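You operate a simulated robot arm through the tools that you are given. There is no shell and no other tool. Be economical: measure what you need, move in short steps, check, and stop when the job is done.

You are at the controls of a simulated two-armed robot. One attempt, no reset.

TASK
Pay out foam to the length on the foam card and clamp it.
Fine: brake off first, pointer in the green band, then clamp bar down and brake on.

The check looks at the end state, three seconds after you hand in, the way a careful person would. Anything else that was tipped, shoved, dropped, spilled or broken makes it a failure.

THE ROBOT
Two 7-joint arms with two-finger parallel grippers on one trunk, on a base that drives. Base frame: it is fixed to the floor where the robot stands at the start and does not move with it; the origin is under the middle of the robot, x ahead of it, y to its left, z up. Units: mm, degrees, N and s.
The left shoulder is at the start at [70, 130, 1187], the right one opposite. With the tool pointing down near the work surface each hand reaches from about 220 to 520 mm from the robot's upright axis, wherever it stands, measured 20 degrees to its own side. Places, roughly: foam brake lever [500, 0, 900]; foam clamp bar [900, 0, 1000]; foam crank [900, -300, 900]; long length mark [-2500, -200, 0]; medium length mark [-2500, -200, 0]; short length mark [-2500, -200, 0]. Payload 1.57 kg a hand.
The TCP of each hand is the grasp point between the finger pads, 30 mm short of the fingertips. In the tool frame z runs along the fingers and y along their closing line. Largest opening 80 mm; finger width 17, thickness 12; the body of the gripper, 40 by 82 mm, starts 80 mm behind the TCP.
Orientation is that of the tool frame in the base frame, as a unit quaternion [x, y, z, w]. With the fingers straight down and closing along the base's y, the tool's x points along the base's -x, its y along +y and its z along -z.

THE INTERFACE
- The arms move only by the tool apply_moves. It takes "left_targets", "right_targets" or both (then of equal length, played together; a hand with none holds still); each is a list of rows, each an object of numbers (a shift or turn left out is 0, a gripper value left out holds the last): "wx", "wy", "wz": the turn, a rotation vector about the tool's x, y, z in degrees; "dx", "dy", "dz": the shift along the tool's x, y, z in mm; "grip": the finger opening in mm, from 0 to 80. In form: [{"wx": .., "wy": .., "wz": .., "dx": .., "dy": .., "dz": .., "grip": ..}, ...]. A call has 1 to 8 rows; each row shifts and turns the commanded pose from where the row before left it, along the tool's axes as they then stand. Each row takes 0.2 s and may step no farther than 50 mm and 8.6 degrees from the row before; otherwise, or with a gripper value out of range, the whole call is refused. A pose out of reach is approached as far as the arm can. The call stops where the force on the tool passes 40 N (or 10 N more than at its start, if that is more) or the arm is blocked; 0.2 s more then pass. The fingers move at their own pace (about 108 mm/s each) and stop on an object; they squeeze with about 28 N. The grip force told is the motor's: it shows also when the fingers shut on nothing. Time passes only in rows, and 0.2 s behind the last, so rows that do not move let the fingers close. It gives the time, the measured TCP pose, the force on the tool (base axes), the opening and the grip force at its end, in the units of the frame above (readings bear some noise), with the torque about the TCP (base axes, N m) and any sound that the robot's microphone picked up, and new pictures: "pictures" is both (left out), scene, wrist or none (wrist: the cameras of the hands that moved).
- Cameras (640 x 400 px; columns grow to the right, rows downward): "scene" is now at [134.7, -0.2, 1411.3]; the picture's right is [0.05, -1.00, 0.00], its down [-0.76, -0.04, -0.65] and it looks along [0.65, 0.03, -0.76] (base axes); focal length 256 px, centre (320, 200). "left" rides on the left gripper at [72, 7, -122] in its tool frame; the picture's right is [-0.09, 1.00, 0.00], its down [-0.84, -0.08, -0.54] and it looks along [-0.54, -0.05, 0.84] (tool axes); focal length 238 px, centre (320, 200). "right" rides on the right gripper at [72, -7, -122] in its tool frame; the picture's right is [0.09, 1.00, 0.00], its down [-0.84, 0.08, -0.54] and it looks along [-0.54, 0.05, 0.84] (tool axes); focal length 238 px, centre (320, 200). There is no depth. A picture from a camera that has moved, and an enlarged one, comes with that camera's place and axes in the base frame and with its lens. The place of the scene camera against the robot may be out by one fixed shift of up to 25 mm in any direction.
- move_column(by): slides the trunk up (or, below 0, down) by that many mm; the arms and the scene camera ride with it, the base frame stays. It gives what a move gives, with no picture.
- roll_base(legs): drives the robot by 1 to 6 legs, each [ahead, left, turn to the left] in mm, mm and degrees, along the robot's own axes; the way and the turn of a leg run together, so that a leg with both is an arc; at most 1500 mm and 180 degrees a leg. The arms and the cameras ride along, it lands a little off, and it stops where it bumps. It gives what a move gives, and a new picture of the scene camera.
- head_to(pan, tilt): turns the head with the scene camera to pan (to the left, within 86 degrees either way) and tilt (down, from -29 to 69), counted from straight ahead of the robot. It gives what a move gives, and a new picture of the scene camera.
- enlarge(camera, box): a new picture of the part [left, top, right, bottom] of that camera's present view, enlarged. It takes no simulated time.
- job_done(): hands the job in; it is judged then, once.

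Work in short steps. Places have to be worked out from the pictures, the camera data and where the tool is seen: move nearer, look again, correct. Check each grasp and each placing, and mend what went wrong. You have 120 turns and 260 pictures in all, those below and enlarged ones among them. Open the grippers and draw the arms clear of the work before you hand the job in, unless the task says otherwise; then end with one line.

The tools are called after "Emit:" as name(argument=value, ...) on one line, values as JSON. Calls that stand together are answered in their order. apply_moves: Moves the arms, as the interface text tells. Its arguments: {"type":"object","properties":{"left_targets":{"type":"array","items":{"type":"object","properties":{"wx":{"type":"number"},"wy":{"type":"number"},"wz":{"type":"number"},"dx":{"type":"number"},"dy":{"type":"number"},"dz":{"type":"number"},"grip":{"type":"number"}}}},"right_targets":{"type":"array","items":{"type":"object","properties":{"wx":{"type":"number"},"wy":{"type":"number"},"wz":{"type":"number"},"dx":{"type":"number"},"dy":{"type":"number"},"dz":{"type":"number"},"grip":{"type":"number"}}}},"pictures":{"type":"string","enum":["both","scene","wrist","none"]}},"required":[]} The other tools are called the same way: move_column (by) slides the trunk up or down; roll_base (legs) drives the base; head_to (pan, tilt) turns the head that bears the scene camera; enlarge (camera, box) takes an enlarged picture of a part of a camera's view; job_done () hands the job in.

At the start:

```text
clock: 0.0
left_position: [427.7, 154.8, 1078.9]
left_tool_rot: [0.0, 1.0, 0.001, 0.0]
left_ft_force: [-0.9, 0.7, 0.6]
left_torque: [-0.03, -0.01, -0.01]
left_gripper_width: 79.7
left_grip_force: 0.0
right_position: [427.9, -151.1, 1099.4]
right_tool_rot: [0.0, 1.0, 0.001, 0.0]
right_ft_force: [0.1, 0.8, 0.1]
right_torque: [0.01, 0.02, -0.01]
right_gripper_width: 79.8
right_grip_force: 0.1
trunk travel left (down, up): [-825.0, 115.0]
robot x, y, heading: [-2.5, -2.2, 0.1]
head pan, tilt: [2.9, 49.4]
```

scene: 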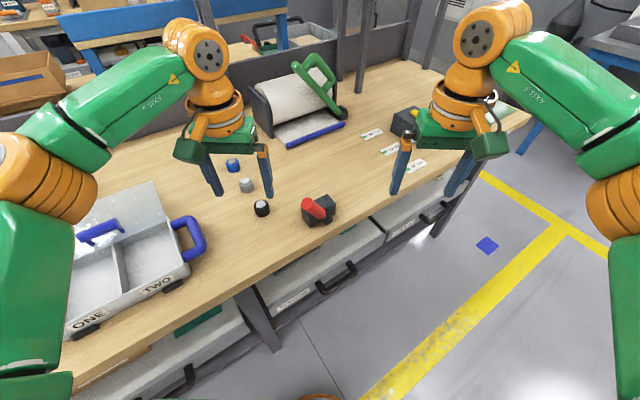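
right: 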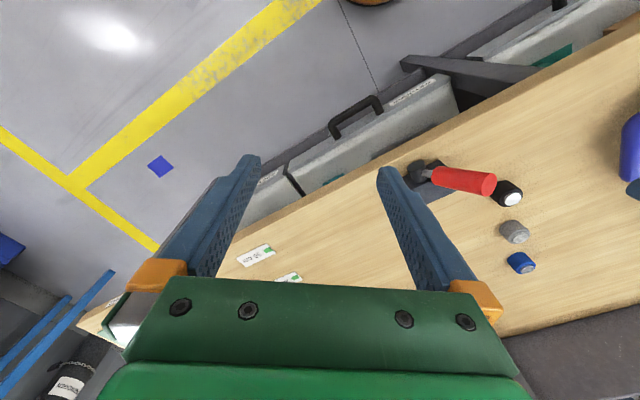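
left: 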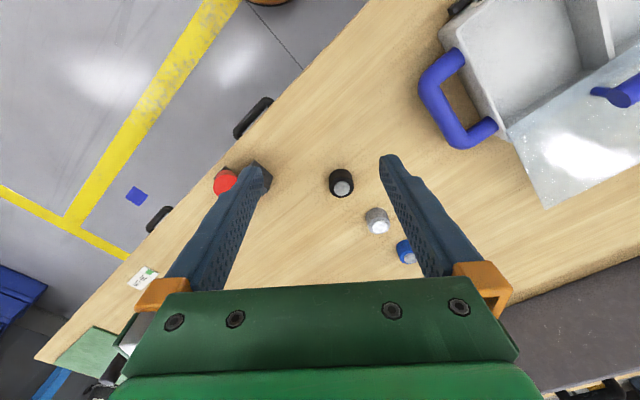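

I see the bench with the foam roll, a green clamp handle, a red brake lever and some cards on the bench. I'll enlarge the key areas.

Emit:
enlarge(camera="scene", box=[230, 40, 390, 140])

Emit:
enlarge(camera="scene", box=[340, 90, 460, 190])

Emit:
enlarge(camera="scene", box=[210, 140, 350, 240])

```text
4.00 times, centred on (310, 90) of scene
camera zoom: at [134.7, -0.2, 1411.3], right [0.05, -1.0, 0.0], down [-0.76, -0.04, -0.65], along [0.65, 0.03, -0.76], focal length 1026 px, centre (360, 640)
```

zoom: 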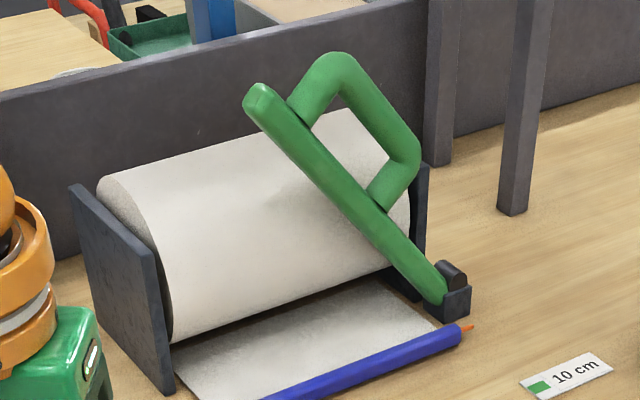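

```text
4.00 times, centred on (400, 140) of scene
camera zoom: at [134.7, -0.2, 1411.3], right [0.05, -1.0, 0.0], down [-0.76, -0.04, -0.65], along [0.65, 0.03, -0.76], focal length 1026 px, centre (0, 440)
```

zoom: 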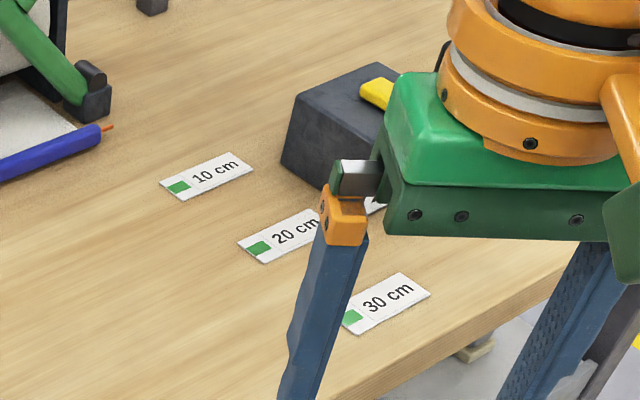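

```text
4.00 times, centred on (280, 190) of scene
camera zoom: at [134.7, -0.2, 1411.3], right [0.05, -1.0, 0.0], down [-0.76, -0.04, -0.65], along [0.65, 0.03, -0.76], focal length 1026 px, centre (480, 240)
```

zoom: 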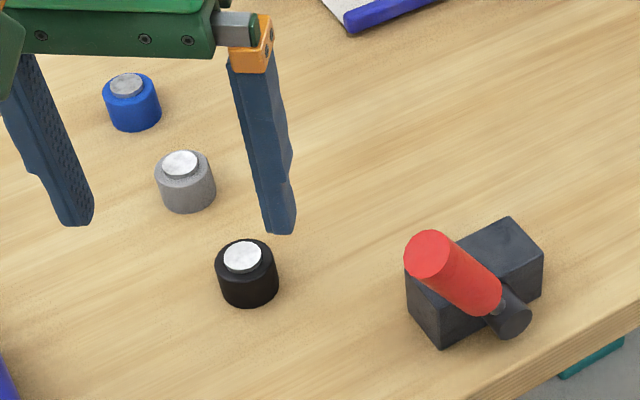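

The three candidate marks (10/20/30 cm) are on the bench; I need the foam card that names the length. I look around with the head.

Emit:
head_to(pan=0, tilt=10)

Emit:
head_to(pan=75, tilt=25)

Emit:
head_to(pan=-75, tilt=25)

```text
clock: 1.1
left_position: [427.9, 153.8, 1079.5]
left_tool_rot: [0.001, 1.0, 0.0, 0.001]
left_ft_force: [-0.6, 0.5, 0.3]
left_torque: [0.01, -0.01, 0.02]
left_gripper_width: 79.9
left_grip_force: 0.1
right_position: [428.9, -150.8, 1099.0]
right_tool_rot: [0.0, 1.0, 0.0, 0.0]
right_ft_force: [-0.5, -0.4, -0.3]
right_torque: [0.0, -0.02, 0.0]
right_gripper_width: 79.9
right_grip_force: 0.0
trunk travel left (down, up): [-825.0, 115.0]
robot x, y, heading: [-4.6, 1.4, -0.2]
head pan, tilt: [0.0, 10.0]
camera scene: at [150.2, -4.2, 1472.3], right [0.0, -1.0, 0.0], down [-0.17, 0.0, -0.98], along [0.98, 0.0, -0.17], focal length 256 px, centre (320, 200)
```

scene: 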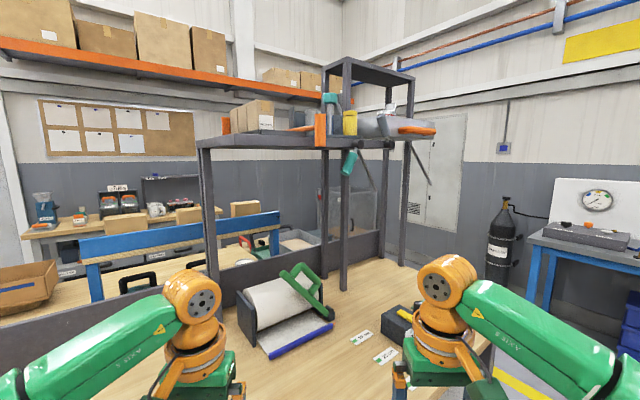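

```text
clock: 2.5
left_position: [428.0, 154.4, 1080.1]
left_tool_rot: [0.001, 1.0, 0.0, 0.0]
left_ft_force: [0.0, 0.5, -0.2]
left_torque: [0.01, -0.02, -0.02]
left_gripper_width: 80.2
left_grip_force: 0.0
right_position: [429.0, -150.8, 1097.9]
right_tool_rot: [0.0, 1.0, 0.0, -0.001]
right_ft_force: [0.3, 0.3, 0.4]
right_torque: [0.01, -0.01, -0.02]
right_gripper_width: 79.6
right_grip_force: 0.1
trunk travel left (down, up): [-825.0, 115.0]
robot x, y, heading: [1.2, -0.8, -0.0]
head pan, tilt: [75.0, 25.0]
camera scene: at [81.2, 84.8, 1448.0], right [0.97, -0.26, 0.0], down [-0.11, -0.41, -0.91], along [0.24, 0.88, -0.42], focal length 256 px, centre (320, 200)
```

scene: 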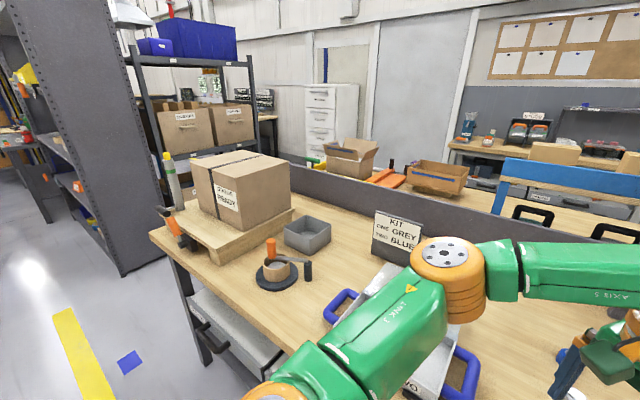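

```text
clock: 4.9
left_position: [427.2, 154.6, 1079.7]
left_tool_rot: [0.0, 1.0, 0.0, -0.001]
left_ft_force: [0.2, -0.2, -0.3]
left_torque: [-0.07, 0.0, 0.0]
left_gripper_width: 79.8
left_grip_force: 0.1
right_position: [428.4, -150.7, 1098.7]
right_tool_rot: [0.001, 1.0, 0.0, 0.0]
right_ft_force: [-0.7, 0.4, 0.1]
right_torque: [0.02, 0.02, 0.03]
right_gripper_width: 79.9
right_grip_force: 0.0
trunk travel left (down, up): [-825.0, 115.0]
robot x, y, heading: [-3.4, -2.5, 0.3]
head pan, tilt: [-75.0, 25.0]
camera scene: at [81.1, -93.2, 1448.0], right [-0.97, -0.26, 0.0], down [-0.11, 0.41, -0.91], along [0.23, -0.88, -0.42], focal length 256 px, centre (320, 200)
```

scene: 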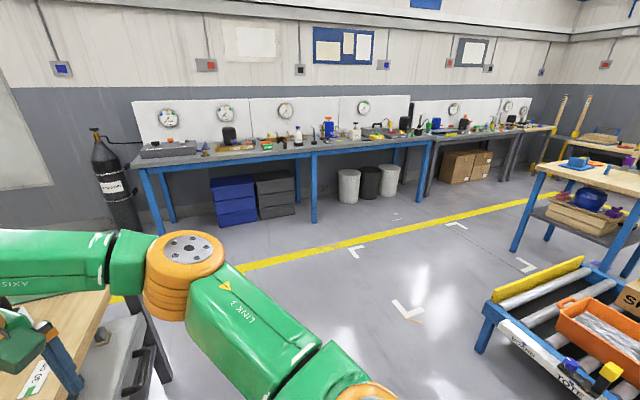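

No foam card yet; looking at the area around the foam unit and shelf, and zooming.

Emit:
head_to(pan=0, tilt=20)

Emit:
enlarge(camera="scene", box=[200, 20, 440, 170])

Emit:
head_to(pan=40, tilt=25)

Emit:
head_to(pan=-30, tilt=25)

```text
clock: 6.3
left_position: [427.0, 154.2, 1079.1]
left_tool_rot: [-0.001, 1.0, 0.001, 0.0]
left_ft_force: [-0.1, -0.1, -0.5]
left_torque: [0.03, 0.02, 0.0]
left_gripper_width: 80.2
left_grip_force: 0.1
right_position: [428.4, -150.5, 1099.4]
right_tool_rot: [0.0, 1.0, 0.0, 0.0]
right_ft_force: [-0.7, -0.5, 0.0]
right_torque: [-0.01, 0.0, 0.03]
right_gripper_width: 79.9
right_grip_force: 0.1
trunk travel left (down, up): [-825.0, 115.0]
robot x, y, heading: [5.6, -4.5, 0.1]
head pan, tilt: [0.0, 20.0]
camera scene: at [150.3, -4.3, 1456.0], right [0.0, -1.0, 0.0], down [-0.34, 0.0, -0.94], along [0.94, 0.0, -0.34], focal length 256 px, centre (320, 200)
```

scene: 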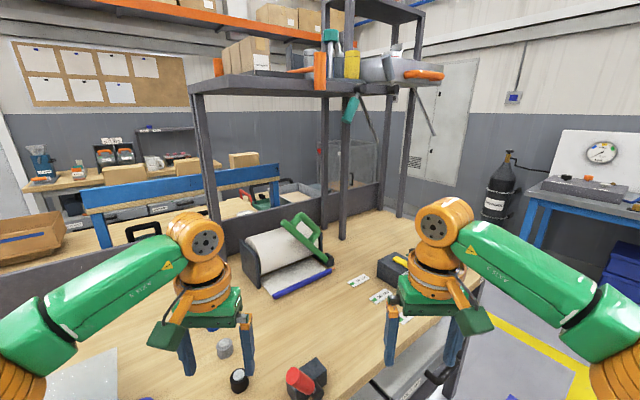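

```text
2.67 times, centred on (320, 95) of scene
camera zoom: at [150.3, -4.3, 1456.0], right [0.0, -1.0, 0.0], down [-0.34, 0.0, -0.94], along [0.94, 0.0, -0.34], focal length 684 px, centre (320, 480)
```

zoom: 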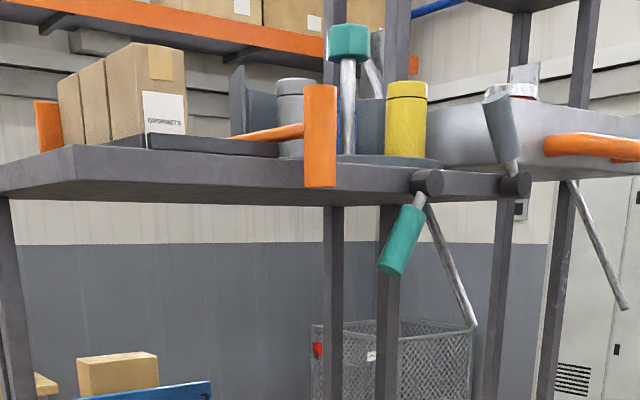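

```text
clock: 7.4
left_position: [427.7, 154.0, 1079.2]
left_tool_rot: [0.0, 1.0, 0.001, 0.0]
left_ft_force: [-0.3, -0.1, 0.0]
left_torque: [-0.01, 0.0, 0.01]
left_gripper_width: 80.0
left_grip_force: 0.0
right_position: [428.2, -150.4, 1099.3]
right_tool_rot: [-0.001, 1.0, 0.0, 0.001]
right_ft_force: [-0.4, 0.0, -0.6]
right_torque: [-0.02, 0.01, 0.01]
right_gripper_width: 79.9
right_grip_force: 0.0
trunk travel left (down, up): [-825.0, 115.0]
robot x, y, heading: [0.0, 2.1, 0.1]
head pan, tilt: [40.0, 25.0]
camera scene: at [127.8, 54.9, 1448.0], right [0.64, -0.77, 0.0], down [-0.32, -0.27, -0.91], along [0.69, 0.58, -0.42], focal length 256 px, centre (320, 200)
```

scene: 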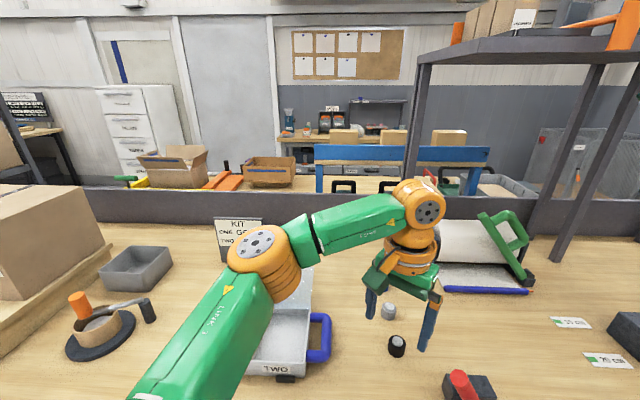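

```text
clock: 8.8
left_position: [428.4, 155.0, 1079.0]
left_tool_rot: [0.0, 1.0, 0.0, 0.0]
left_ft_force: [0.0, 0.4, -0.4]
left_torque: [-0.02, -0.02, 0.0]
left_gripper_width: 80.2
left_grip_force: 0.1
right_position: [428.2, -150.7, 1098.1]
right_tool_rot: [0.0, 1.0, 0.0, 0.0]
right_ft_force: [-0.3, -0.3, -1.3]
right_torque: [-0.04, 0.03, -0.01]
right_gripper_width: 80.1
right_grip_force: 0.0
trunk travel left (down, up): [-825.0, 115.0]
robot x, y, heading: [-1.2, 2.1, -0.2]
head pan, tilt: [-30.0, 25.0]
camera scene: at [137.1, -50.2, 1448.0], right [-0.5, -0.87, 0.0], down [-0.37, 0.21, -0.91], along [0.79, -0.45, -0.42], focal length 256 px, centre (320, 200)
```

scene: 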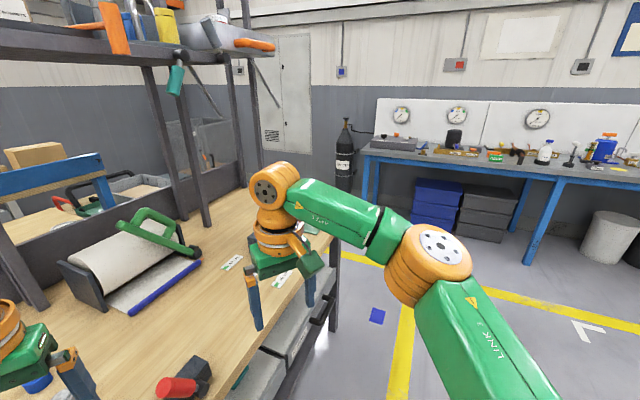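

No card near the foam unit. I turn back to zoom on the left side's labels, and also check further round.

Emit:
enlarge(camera="scene", box=[200, 190, 360, 290])

Emit:
head_to(pan=86, tilt=15)

Emit:
enlarge(camera="scene", box=[180, 100, 500, 300])

Emit:
head_to(pan=30, tilt=15)

Emit:
enlarge(camera="scene", box=[200, 50, 440, 200])

```text
4.00 times, centred on (280, 240) of scene
camera zoom: at [137.1, -50.2, 1448.0], right [-0.5, -0.87, 0.0], down [-0.37, 0.21, -0.91], along [0.79, -0.45, -0.42], focal length 1026 px, centre (480, 40)
```

zoom: 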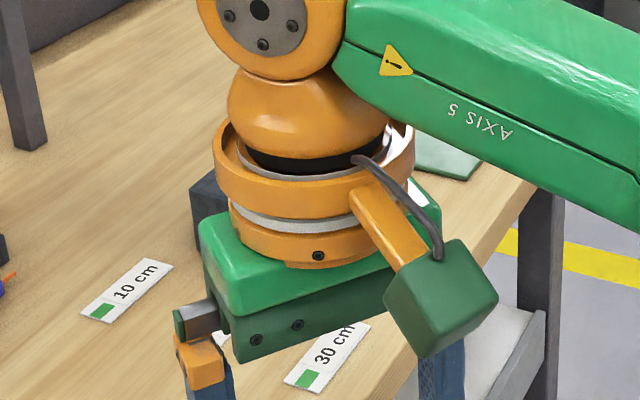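

```text
clock: 10.8
left_position: [427.1, 153.9, 1079.6]
left_tool_rot: [0.0, 1.0, -0.001, 0.0]
left_ft_force: [0.1, -0.4, -0.2]
left_torque: [0.02, 0.01, 0.01]
left_gripper_width: 80.2
left_grip_force: 0.1
right_position: [429.1, -151.3, 1099.6]
right_tool_rot: [0.0, 1.0, 0.0, -0.001]
right_ft_force: [0.3, -0.1, 0.8]
right_torque: [-0.02, -0.01, -0.05]
right_gripper_width: 80.1
right_grip_force: 0.1
trunk travel left (down, up): [-825.0, 115.0]
robot x, y, heading: [-1.0, -0.8, -0.2]
head pan, tilt: [85.9, 15.0]
camera scene: at [63.9, 89.0, 1464.2], right [1.0, -0.07, 0.0], down [-0.02, -0.26, -0.97], along [0.07, 0.96, -0.26], focal length 256 px, centre (320, 200)
```

scene: 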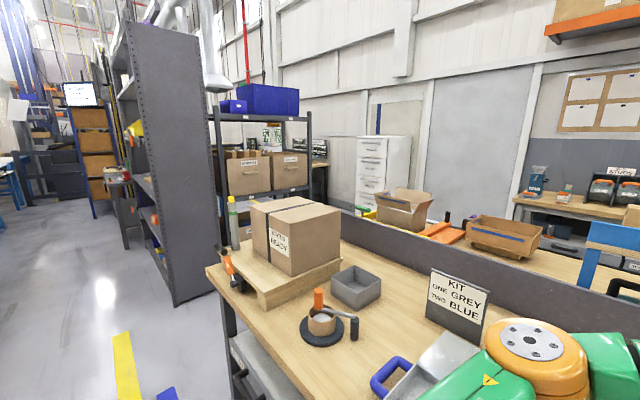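

```text
2.00 times, centred on (340, 200) of scene
camera zoom: at [63.9, 89.0, 1464.2], right [1.0, -0.07, 0.0], down [-0.02, -0.26, -0.97], along [0.07, 0.96, -0.26], focal length 513 px, centre (280, 200)
```

zoom: 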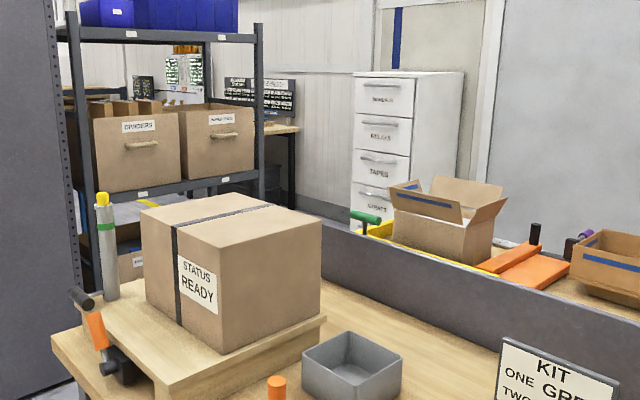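

```text
clock: 12.0
left_position: [427.2, 153.9, 1079.7]
left_tool_rot: [0.0, 1.0, 0.0, 0.0]
left_ft_force: [0.3, 0.3, -1.4]
left_torque: [-0.01, -0.02, -0.04]
left_gripper_width: 80.1
left_grip_force: 0.1
right_position: [427.7, -151.6, 1098.9]
right_tool_rot: [0.0, 1.0, 0.0, 0.0]
right_ft_force: [-1.7, 0.4, -0.4]
right_torque: [0.0, -0.04, 0.0]
right_gripper_width: 80.4
right_grip_force: 0.0
trunk travel left (down, up): [-825.0, 115.0]
robot x, y, heading: [0.8, 0.7, -0.3]
head pan, tilt: [30.0, 15.0]
camera scene: at [138.0, 42.6, 1464.2], right [0.5, -0.87, 0.0], down [-0.22, -0.13, -0.97], along [0.84, 0.48, -0.26], focal length 256 px, centre (320, 200)
```

scene: 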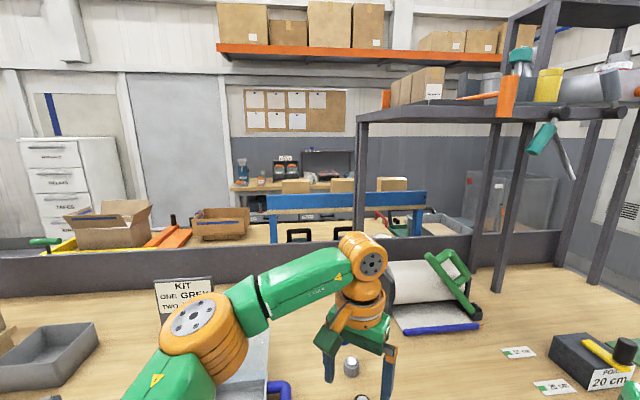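

```text
2.67 times, centred on (320, 125) of scene
camera zoom: at [138.0, 42.6, 1464.2], right [0.5, -0.87, 0.0], down [-0.22, -0.13, -0.97], along [0.84, 0.48, -0.26], focal length 684 px, centre (320, 400)
```

zoom: 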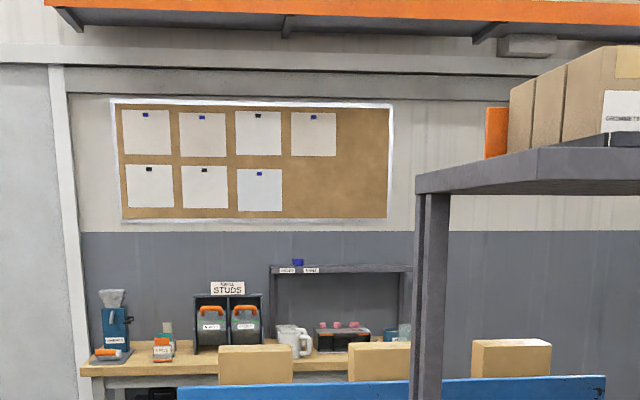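

The foam card shows at right edge beside the crank box: "FOAM 20 cm". Confirm with a zoom.

Emit:
enlarge(camera="scene", box=[480, 310, 640, 400])

```text
4.00 times, centred on (560, 355) of scene
camera zoom: at [138.0, 42.6, 1464.2], right [0.5, -0.87, 0.0], down [-0.22, -0.13, -0.97], along [0.84, 0.48, -0.26], focal length 1026 px, centre (-640, -420)
```

zoom: 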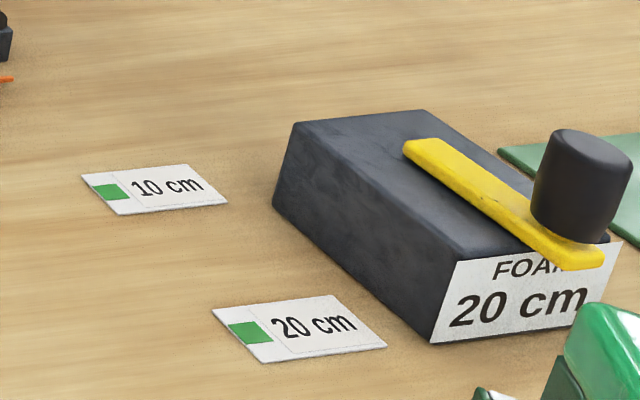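

Target: 20 cm. Bench edge looks rotated ~30° relative to me. Look down to see the clearance between my base and the bench.

Emit:
head_to(pan=0, tilt=69)

Emit:
head_to(pan=-50, tilt=55)

```text
clock: 13.3
left_position: [428.5, 153.9, 1079.6]
left_tool_rot: [-0.001, 1.0, 0.0, 0.0]
left_ft_force: [0.5, -1.3, 0.1]
left_torque: [-0.01, 0.01, 0.03]
left_gripper_width: 79.7
left_grip_force: 0.1
right_position: [426.8, -151.3, 1098.4]
right_tool_rot: [0.0, 1.0, 0.0, 0.0]
right_ft_force: [0.0, 0.2, 1.0]
right_torque: [0.0, 0.01, -0.01]
right_gripper_width: 80.2
right_grip_force: 0.0
trunk travel left (down, up): [-825.0, 115.0]
robot x, y, heading: [-1.0, -0.9, -0.1]
head pan, tilt: [0.0, 68.8]
camera scene: at [113.2, -4.1, 1388.6], right [0.0, -1.0, 0.0], down [-0.93, 0.0, -0.36], along [0.36, 0.0, -0.93], focal length 256 px, centre (320, 200)
```

scene: 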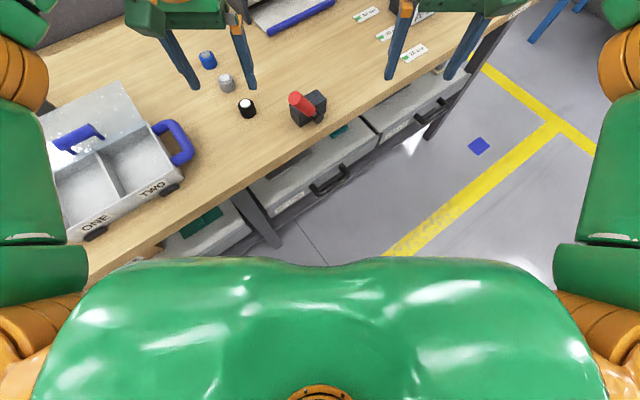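

```text
clock: 14.4
left_position: [428.2, 153.2, 1079.1]
left_tool_rot: [0.0, 1.0, 0.0, -0.001]
left_ft_force: [0.4, 1.2, 0.1]
left_torque: [-0.01, 0.03, -0.01]
left_gripper_width: 80.1
left_grip_force: 0.0
right_position: [427.4, -151.1, 1098.9]
right_tool_rot: [0.0, 1.0, 0.001, 0.0]
right_ft_force: [0.8, -0.2, 0.2]
right_torque: [0.01, -0.01, 0.0]
right_gripper_width: 79.9
right_grip_force: 0.1
trunk travel left (down, up): [-825.0, 115.0]
robot x, y, heading: [-2.2, 1.6, -0.0]
head pan, tilt: [-50.0, 55.0]
camera scene: at [103.6, -59.3, 1403.9], right [-0.77, -0.64, 0.0], down [-0.53, 0.63, -0.57], along [0.37, -0.44, -0.82], focal length 256 px, centre (320, 200)
```

scene: 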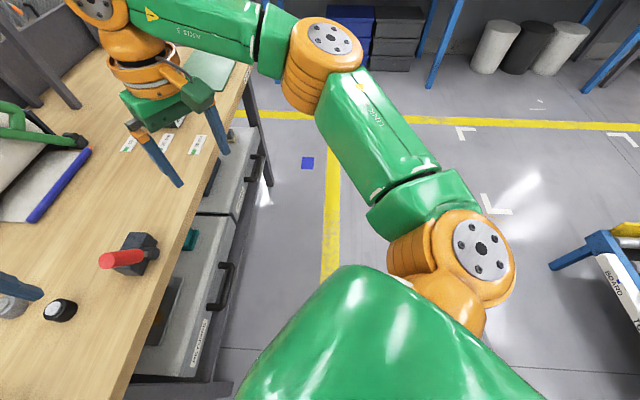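

The bench is about 30° off. I turn 30° left to square up, then slide right 400 mm to face the foam unit.

Emit:
roll_base(legs=[[0, 0, 30], [0, -400, 0]])

Emit:
head_to(pan=0, tilt=50)

```text
clock: 18.4
left_position: [495.1, 3.7, 1078.8]
left_tool_rot: [-0.261, 0.965, -0.001, 0.0]
left_ft_force: [-0.5, 0.4, -0.9]
left_torque: [-0.02, 0.01, -0.01]
left_gripper_width: 80.0
left_grip_force: 0.0
right_position: [651.1, -260.2, 1099.3]
right_tool_rot: [-0.261, 0.965, 0.0, 0.0]
right_ft_force: [-0.4, 0.4, 0.2]
right_torque: [-0.04, 0.01, 0.01]
right_gripper_width: 79.9
right_grip_force: 0.0
trunk travel left (down, up): [-825.0, 115.0]
robot x, y, heading: [203.5, -344.5, 30.2]
head pan, tilt: [-50.0, 55.0]
camera scene: at [322.2, -349.1, 1404.0], right [-0.34, -0.94, 0.0], down [-0.77, 0.27, -0.57], along [0.54, -0.19, -0.82], focal length 256 px, centre (320, 200)
```

scene: 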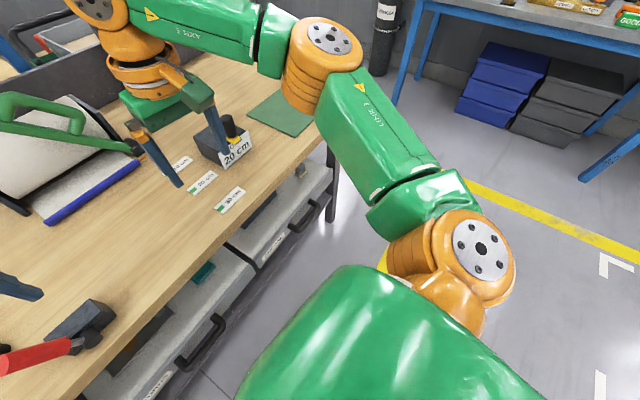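

```text
clock: 19.6
left_position: [495.4, 1.6, 1079.4]
left_tool_rot: [-0.262, 0.965, 0.0, 0.0]
left_ft_force: [0.1, 0.7, 0.1]
left_torque: [0.03, -0.03, -0.03]
left_gripper_width: 79.9
left_grip_force: 0.1
right_position: [650.2, -261.8, 1100.1]
right_tool_rot: [-0.261, 0.965, 0.001, 0.0]
right_ft_force: [0.1, 0.4, -0.4]
right_torque: [0.01, 0.01, -0.01]
right_gripper_width: 80.1
right_grip_force: 0.1
trunk travel left (down, up): [-825.0, 115.0]
robot x, y, heading: [203.0, -345.9, 30.5]
head pan, tilt: [0.0, 50.0]
camera scene: at [321.7, -287.6, 1410.5], right [0.5, -0.86, 0.0], down [-0.66, -0.39, -0.64], along [0.55, 0.32, -0.77], focal length 256 px, centre (320, 200)
```

scene: 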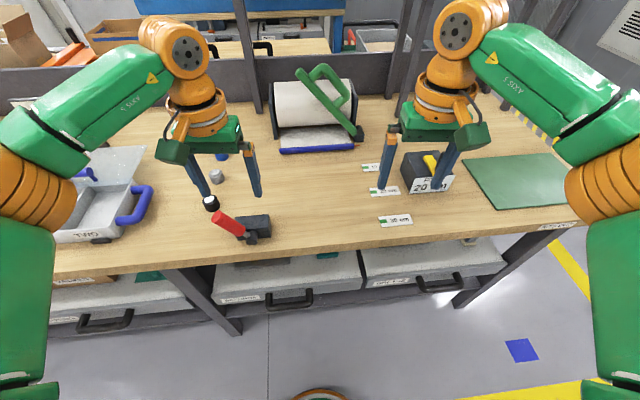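

Bench edge is still ~6° off; turn a bit more and re-look.

Emit:
roll_base(legs=[[0, 0, 6.5]])

Emit:
enlarge(camera="scene", box=[260, 60, 480, 220])

Emit:
enlarge(camera="scene", box=[200, 190, 320, 270])

```text
clock: 20.6
left_position: [456.9, 29.9, 1080.0]
left_tool_rot: [-0.315, 0.949, 0.001, 0.0]
left_ft_force: [0.4, 0.6, 0.0]
left_torque: [0.03, 0.01, -0.01]
left_gripper_width: 79.8
left_grip_force: 0.0
right_position: [640.7, -213.5, 1098.4]
right_tool_rot: [-0.314, 0.949, 0.002, -0.001]
right_ft_force: [-0.4, -0.2, -0.3]
right_torque: [0.0, 0.0, 0.0]
right_gripper_width: 80.0
right_grip_force: 0.0
trunk travel left (down, up): [-825.0, 115.0]
robot x, y, heading: [202.8, -345.7, 36.7]
head pan, tilt: [0.0, 50.0]
camera scene: at [315.3, -277.8, 1410.5], right [0.6, -0.8, 0.0], down [-0.61, -0.46, -0.64], along [0.51, 0.39, -0.77], focal length 256 px, centre (320, 200)
```

scene: 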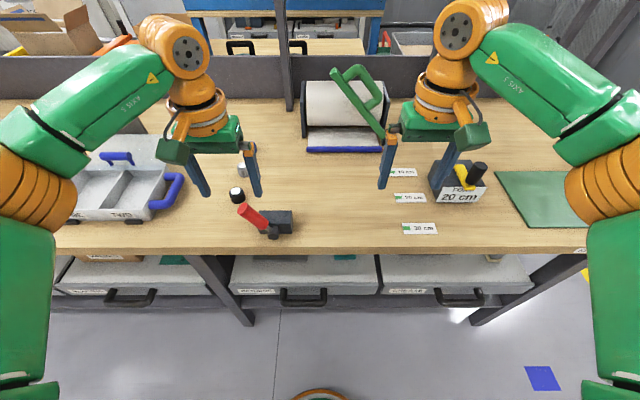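

```text
2.50 times, centred on (370, 140) of scene
camera zoom: at [315.3, -277.8, 1410.5], right [0.6, -0.8, 0.0], down [-0.61, -0.46, -0.64], along [0.51, 0.39, -0.77], focal length 641 px, centre (195, 350)
```

zoom: 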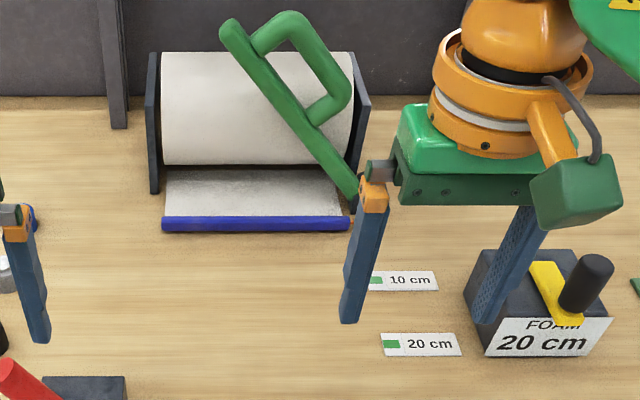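

```text
5.00 times, centred on (260, 230) of scene
camera zoom: at [315.3, -277.8, 1410.5], right [0.6, -0.8, 0.0], down [-0.61, -0.46, -0.64], along [0.51, 0.39, -0.77], focal length 1282 px, centre (620, 50)
```

zoom: 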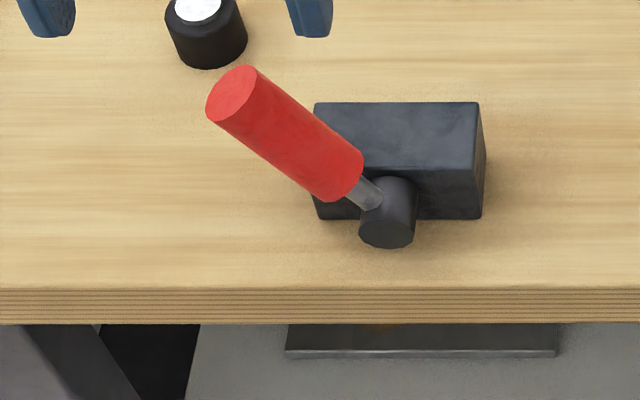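

Now square with the bench (robot-frame estimates: brake hub F≈471, L≈108, z≈880, lever leaning left; 20 cm mark F≈607; pointer F≈823). I bring the left hand, closed, to the left of the lever and look.

Emit:
apply_moves(left_targets=[{"dx": -22, "dy": 38, "grip": 0}, {"dx": -22, "dy": 38}, {"dz": 45}, {"dz": 0}])

```text
clock: 21.6
left_position: [443.3, 116.3, 1033.9]
left_tool_rot: [-0.315, 0.949, 0.0, 0.0]
left_ft_force: [0.4, -0.1, -1.0]
left_torque: [0.02, -0.01, 0.01]
left_gripper_width: 0.1
left_grip_force: 21.2
right_position: [638.4, -212.0, 1097.9]
right_tool_rot: [-0.314, 0.949, 0.0, 0.0]
right_ft_force: [-0.7, -0.3, -0.1]
right_torque: [0.03, 0.0, 0.0]
right_gripper_width: 79.8
right_grip_force: 0.0
trunk travel left (down, up): [-825.0, 115.0]
robot x, y, heading: [207.3, -349.0, 36.4]
head pan, tilt: [0.0, 50.0]
camera scene: at [313.6, -275.9, 1410.5], right [0.6, -0.8, 0.0], down [-0.61, -0.46, -0.64], along [0.52, 0.38, -0.77], focal length 256 px, centre (320, 200)
camera left: at [381.8, 79.1, 1155.5], right [-0.52, 0.85, 0.0], down [0.72, 0.44, 0.54], along [0.46, 0.28, -0.84], focal length 238 px, centre (320, 200)
```

scene: 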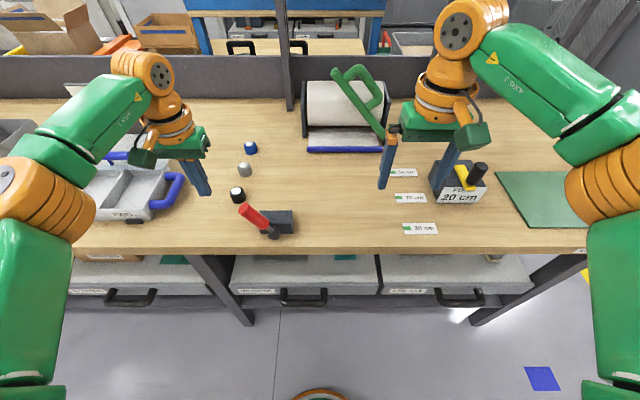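
left: 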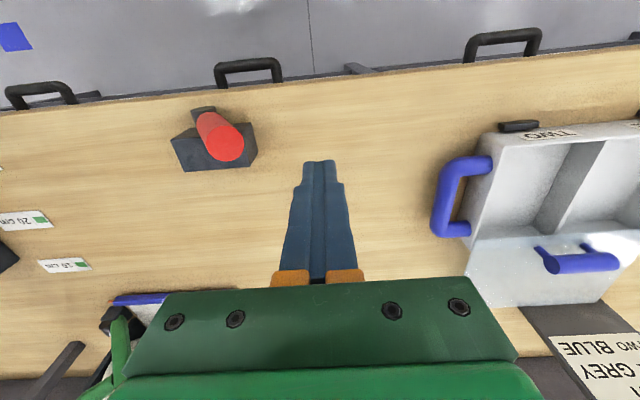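

Lever tip relative to the left TCP: ~11 mm nearer, ~74 mm right, z≈985; hub ~127 mm right. I'll lower beside it and push it to the right.

Emit:
apply_moves(left_targets=[{"dx": 13, "dz": 30}, {"dz": 30}, {"dz": 0}, {"dy": -30}, {"dy": -20}, {"dy": 0}])

```text
clock: 23.0
left_position: [463.4, 71.7, 973.0]
left_tool_rot: [-0.315, 0.949, 0.0, 0.0]
left_ft_force: [-0.3, -0.3, 0.4]
left_torque: [0.01, 0.0, -0.02]
left_gripper_width: 0.0
left_grip_force: 21.3
right_position: [638.5, -213.3, 1099.6]
right_tool_rot: [-0.314, 0.949, 0.0, 0.0]
right_ft_force: [0.0, -0.4, 0.1]
right_torque: [0.01, 0.01, 0.03]
right_gripper_width: 79.9
right_grip_force: 0.1
trunk travel left (down, up): [-825.0, 115.0]
robot x, y, heading: [203.9, -347.3, 36.8]
head pan, tilt: [0.0, 50.0]
camera scene: at [313.6, -275.5, 1410.5], right [0.6, -0.8, 0.0], down [-0.61, -0.46, -0.64], along [0.52, 0.38, -0.77], focal length 256 px, centre (320, 200)
camera left: at [401.6, 33.9, 1094.8], right [-0.52, 0.85, 0.0], down [0.72, 0.44, 0.54], along [0.46, 0.28, -0.84], focal length 238 px, centre (320, 200)
```

scene: 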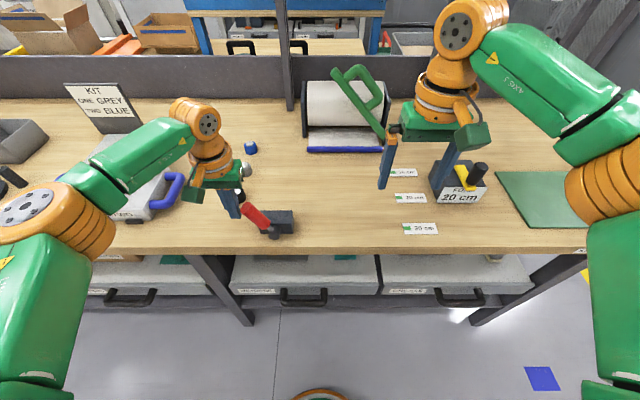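
left: 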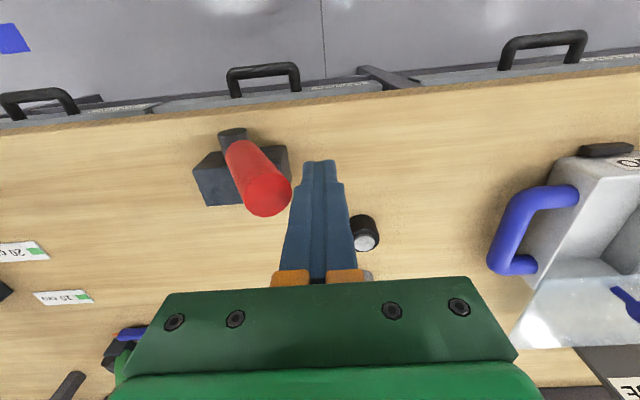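

Fingers are beside the handle end. Push right in small steps.

Emit:
apply_moves(left_targets=[{"dy": -20}, {"dy": -20}, {"dy": -20}, {"dy": -15}, {"dy": 0}])

```text
clock: 24.2
left_position: [509.9, 12.8, 973.0]
left_tool_rot: [-0.315, 0.949, 0.0, 0.001]
left_ft_force: [-0.4, 0.0, 0.3]
left_torque: [0.01, 0.01, -0.03]
left_gripper_width: 0.0
left_grip_force: 21.4
right_position: [638.7, -212.3, 1099.2]
right_tool_rot: [-0.315, 0.949, 0.001, 0.001]
right_ft_force: [-0.6, 0.3, 0.5]
right_torque: [-0.02, 0.02, 0.01]
right_gripper_width: 80.4
right_grip_force: 0.0
trunk travel left (down, up): [-825.0, 115.0]
robot x, y, heading: [200.8, -348.9, 36.9]
head pan, tilt: [0.0, 50.0]
camera scene: at [313.8, -275.9, 1410.5], right [0.6, -0.8, 0.0], down [-0.61, -0.46, -0.64], along [0.52, 0.38, -0.77], focal length 256 px, centre (320, 200)
camera left: at [448.8, -25.4, 1094.5], right [-0.52, 0.85, 0.0], down [0.72, 0.44, 0.54], along [0.46, 0.28, -0.84], focal length 238 px, centre (320, 200)
```

scene: 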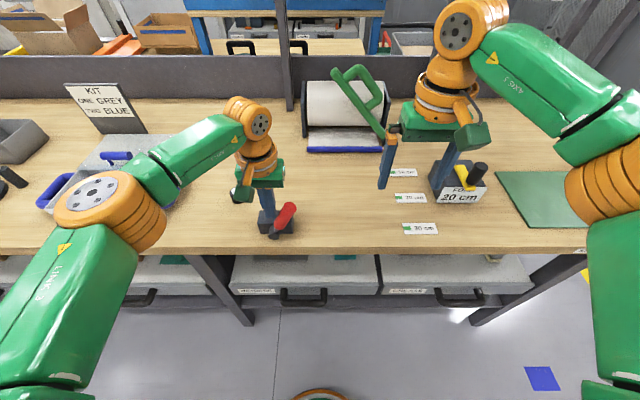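
left: 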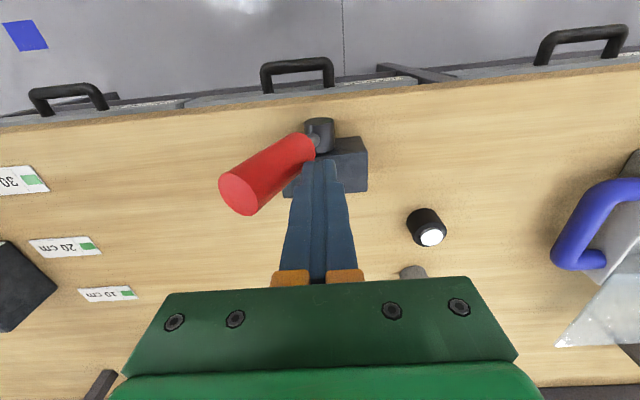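

Lever now leans right. Nudge a bit more to make sure it sits at its stop.

Emit:
apply_moves(left_targets=[{"dy": -10}, {"dy": -10}, {"dy": 0}], pictures="none")

Emit:
enlarge(camera="scene", box=[220, 180, 340, 260])

```text
clock: 25.0
left_position: [513.8, 7.3, 972.4]
left_tool_rot: [-0.318, 0.948, -0.003, 0.002]
left_ft_force: [-15.2, 26.5, 8.6]
left_torque: [0.69, 0.48, -0.18]
left_gripper_width: 0.0
left_grip_force: 21.6
right_position: [630.6, -202.7, 1100.4]
right_tool_rot: [-0.317, 0.949, -0.005, 0.003]
right_ft_force: [-0.6, -0.2, 0.6]
right_torque: [-0.03, -0.01, -0.03]
right_gripper_width: 80.1
right_grip_force: 0.2
trunk travel left (down, up): [-825.0, 115.0]
robot x, y, heading: [206.9, -346.7, 36.9]
head pan, tilt: [0.0, 50.0]
```

```text
5.00 times, centred on (280, 220) of scene
camera zoom: at [304.0, -263.9, 1410.6], right [0.6, -0.8, 0.01], down [-0.61, -0.47, -0.64], along [0.52, 0.38, -0.77], focal length 1282 px, centre (520, 100)
```

zoom: 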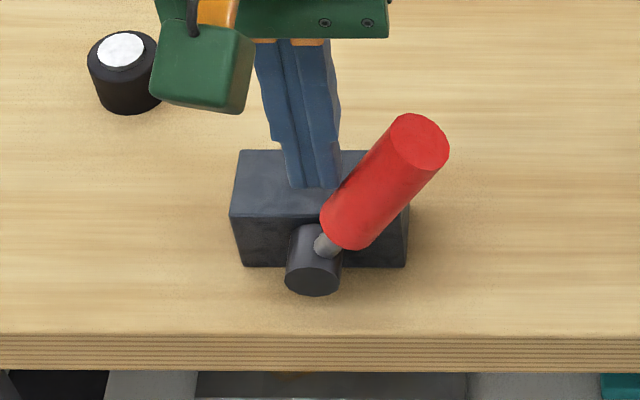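

Stop reached (~30 N), brake is off. Retreat the left arm up, then drive forward 140 and right 200.

Emit:
apply_moves(left_targets=[{"dy": 25}, {"dz": -45}, {"dz": -45, "dx": 20}, {"dz": -20, "dx": 20, "dy": 30}, {"dx": 0}], pictures="none")

Emit:
roll_base(legs=[[0, -200, 0], [140, 0, 0]])

```text
clock: 26.2
left_position: [457.5, 16.4, 1085.3]
left_tool_rot: [-0.315, 0.949, -0.001, 0.0]
left_ft_force: [-0.4, -0.1, 0.0]
left_torque: [-0.03, 0.02, 0.03]
left_gripper_width: 0.4
left_grip_force: 21.3
right_position: [639.4, -212.4, 1098.5]
right_tool_rot: [-0.315, 0.949, 0.0, 0.0]
right_ft_force: [0.3, -0.5, 0.2]
right_torque: [-0.01, -0.03, 0.02]
right_gripper_width: 80.2
right_grip_force: 0.0
trunk travel left (down, up): [-825.0, 115.0]
robot x, y, heading: [206.9, -352.4, 36.6]
head pan, tilt: [0.0, 50.0]
```

```text
clock: 28.7
left_position: [683.1, -62.9, 1086.4]
left_tool_rot: [-0.316, 0.949, 0.001, 0.002]
left_ft_force: [0.0, -1.0, 0.7]
left_torque: [-0.01, -0.01, -0.02]
left_gripper_width: 0.0
left_grip_force: 22.1
right_position: [866.7, -292.0, 1099.7]
right_tool_rot: [-0.316, 0.949, 0.001, 0.002]
right_ft_force: [0.5, -0.2, 0.0]
right_torque: [-0.01, 0.01, 0.01]
right_gripper_width: 80.0
right_grip_force: 0.1
trunk travel left (down, up): [-825.0, 115.0]
robot x, y, heading: [435.0, -424.0, 36.7]
head pan, tilt: [0.0, 50.0]
camera scene: at [540.5, -354.9, 1410.8], right [0.6, -0.8, 0.0], down [-0.61, -0.46, -0.64], along [0.52, 0.39, -0.76], focal length 256 px, centre (320, 200)
```

scene: 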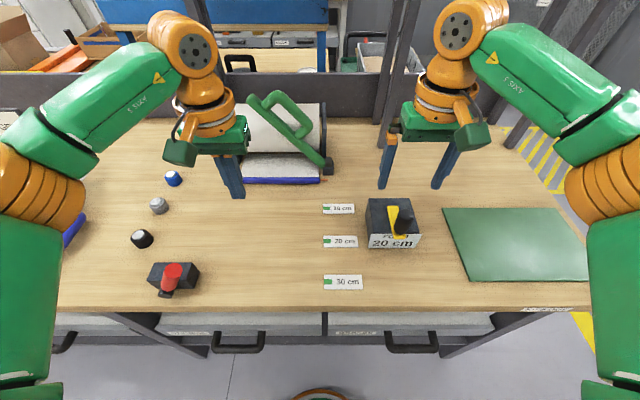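

No bump. Zoom on the crank.

Emit:
enlarge(camera="scene", box=[310, 180, 430, 260])

Emit:
enlarge(camera="right", box=[0, 0, 640, 400])

```text
5.00 times, centred on (370, 220) of scene
camera zoom: at [540.5, -354.9, 1410.8], right [0.6, -0.8, 0.0], down [-0.61, -0.46, -0.64], along [0.52, 0.39, -0.76], focal length 1282 px, centre (70, 100)
```

zoom: 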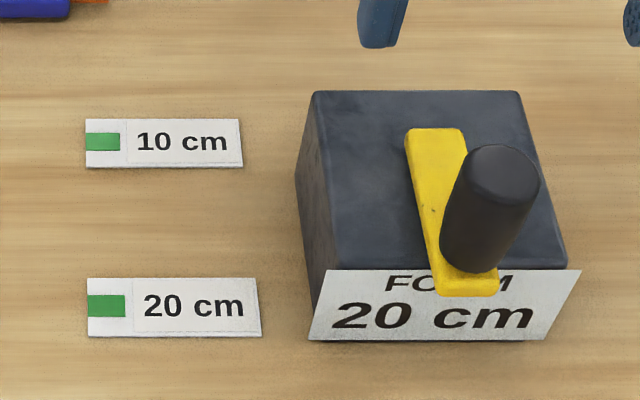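

```text
1.00 times, centred on (320, 200) of right (not enlarged: the box is as wide or as high as the picture)
camera zoom: at [810.9, -339.1, 1222.4], right [-0.67, 0.74, 0.0], down [0.62, 0.56, 0.55], along [0.4, 0.37, -0.84], focal length 238 px, centre (320, 200)
```

zoom: 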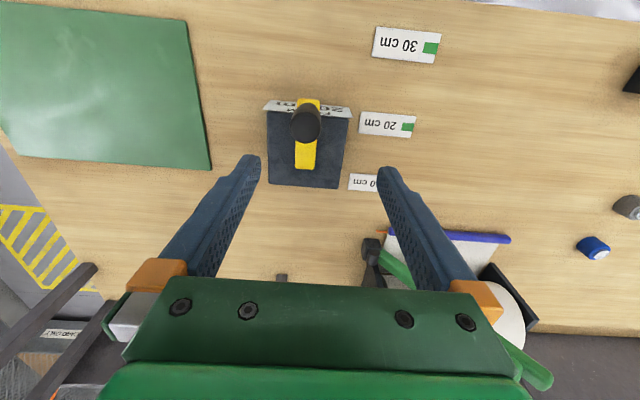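

Wrist view puts the knob nearly under the right TCP (≈12 mm to the right). Shift and lower 70 mm to look again.

Emit:
apply_moves(right_targets=[{"dy": -12, "dz": 35}, {"dz": 35}, {"dz": 0}], pictures="wrist")

```text
clock: 29.5
left_position: [685.3, -62.0, 1084.7]
left_tool_rot: [-0.317, 0.948, -0.001, 0.001]
left_ft_force: [0.4, 0.4, -0.3]
left_torque: [-0.03, -0.01, 0.0]
left_gripper_width: 0.0
left_grip_force: 21.4
right_position: [876.6, -298.8, 1026.2]
right_tool_rot: [-0.315, 0.949, 0.0, -0.001]
right_ft_force: [-1.2, 0.7, -0.3]
right_torque: [0.01, 0.01, 0.01]
right_gripper_width: 80.0
right_grip_force: 0.0
trunk travel left (down, up): [-825.0, 115.0]
robot x, y, heading: [434.5, -425.3, 36.9]
head pan, tilt: [0.0, 50.0]
camera right: at [822.0, -346.7, 1149.2], right [-0.67, 0.74, 0.0], down [0.62, 0.56, 0.54], along [0.4, 0.36, -0.84], focal length 238 px, centre (320, 200)
```

right: 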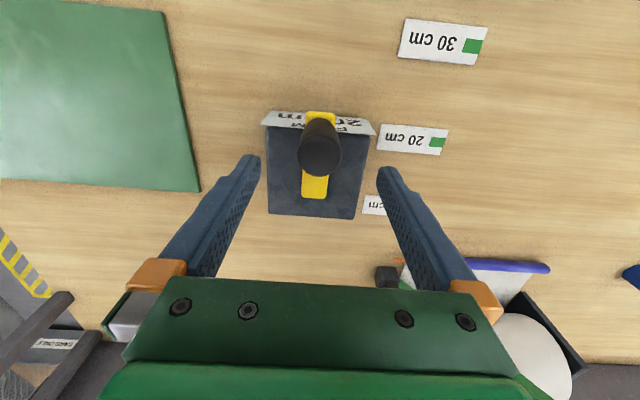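

Knob height is uncertain (~965–1000); fingers straddle it either way. Lower 25 mm and look from both cameras.

Emit:
apply_moves(right_targets=[{"dz": 25}, {"dz": 0}], pictures="wrist")

Emit:
enlarge(camera="scene", box=[330, 120, 490, 260])

```text
clock: 30.1
left_position: [684.8, -61.5, 1085.4]
left_tool_rot: [-0.316, 0.949, 0.0, 0.0]
left_ft_force: [-0.4, 0.2, 0.4]
left_torque: [0.02, 0.02, -0.01]
left_gripper_width: 0.0
left_grip_force: 21.3
right_position: [873.4, -297.5, 1001.1]
right_tool_rot: [-0.315, 0.949, -0.001, -0.001]
right_ft_force: [0.2, 0.4, 0.0]
right_torque: [0.01, 0.0, 0.01]
right_gripper_width: 80.1
right_grip_force: 0.0
trunk travel left (down, up): [-825.0, 115.0]
robot x, y, heading: [433.1, -425.8, 36.8]
head pan, tilt: [0.0, 50.0]
camera right: at [819.5, -346.7, 1124.3], right [-0.67, 0.74, 0.0], down [0.62, 0.56, 0.54], along [0.4, 0.36, -0.84], focal length 238 px, centre (320, 200)
```

right: 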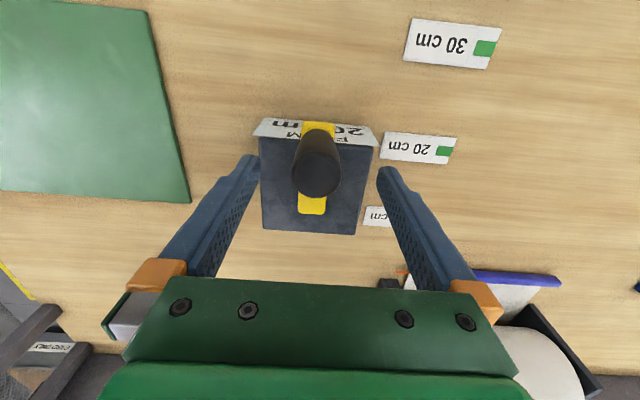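

```text
2.86 times, centred on (410, 190) of scene
camera zoom: at [543.1, -352.0, 1410.5], right [0.6, -0.8, 0.0], down [-0.61, -0.46, -0.64], along [0.51, 0.38, -0.77], focal length 732 px, centre (63, 229)
```

zoom: 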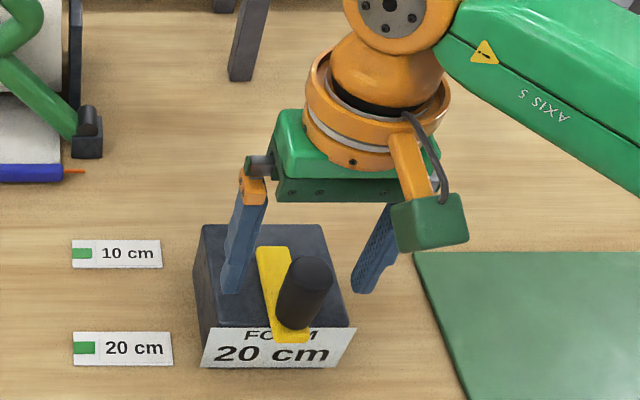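

Fingers already straddle the top of the knob (top ≈ z 990). Lower 25 more, 5 mm toward me, then close.

Emit:
apply_moves(right_targets=[{"dz": 25, "dx": 5}, {"grip": 45}, {"dz": 0}])

Emit:
enlarge(camera="scene", box=[330, 140, 470, 260])

```text
clock: 30.9
left_position: [685.8, -61.9, 1085.5]
left_tool_rot: [-0.316, 0.949, 0.0, 0.0]
left_ft_force: [-0.2, -0.1, 1.2]
left_torque: [0.04, -0.01, -0.04]
left_gripper_width: 0.1
left_grip_force: 21.5
right_position: [871.5, -301.4, 977.5]
right_tool_rot: [-0.315, 0.949, 0.0, 0.0]
right_ft_force: [0.3, 0.2, 0.2]
right_torque: [0.02, 0.0, -0.02]
right_gripper_width: 45.1
right_grip_force: 0.0
trunk travel left (down, up): [-825.0, 115.0]
robot x, y, heading: [436.2, -424.8, 36.8]
head pan, tilt: [0.0, 50.0]
camera scene: at [542.9, -352.2, 1410.5], right [0.6, -0.8, 0.0], down [-0.61, -0.46, -0.64], along [0.51, 0.39, -0.77], focal length 256 px, centre (320, 200)
camera right: at [816.8, -349.5, 1099.8], right [-0.67, 0.74, 0.0], down [0.62, 0.56, 0.54], along [0.4, 0.36, -0.84], focal length 238 px, centre (320, 200)
```

scene: 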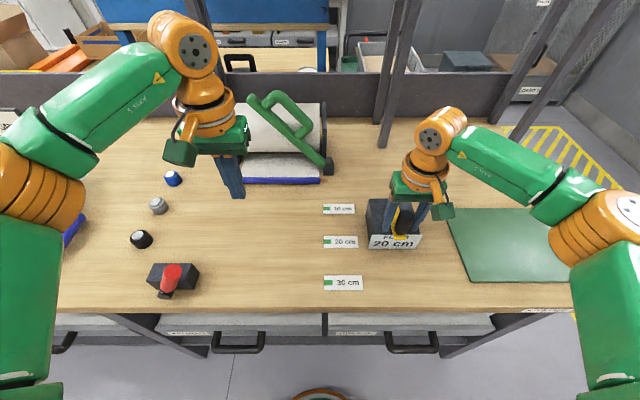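
right: 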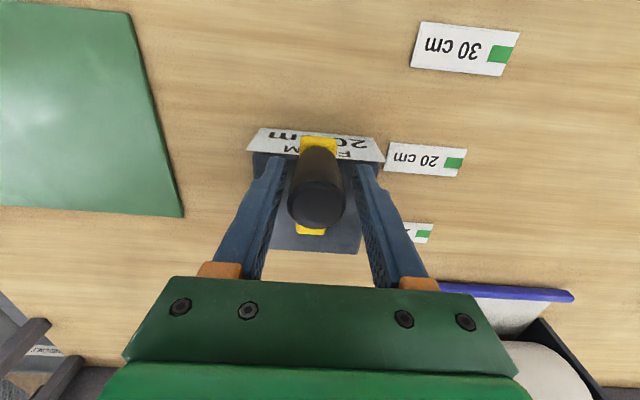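

```text
3.33 times, centred on (400, 200) of scene
camera zoom: at [542.9, -352.2, 1410.5], right [0.6, -0.8, 0.0], down [-0.61, -0.46, -0.64], along [0.51, 0.39, -0.77], focal length 855 px, centre (53, 200)
```

zoom: 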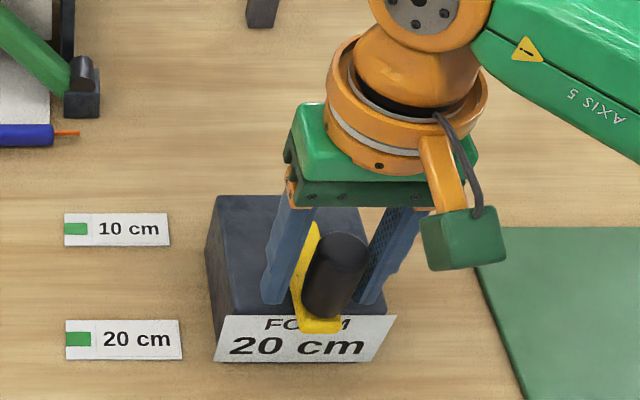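

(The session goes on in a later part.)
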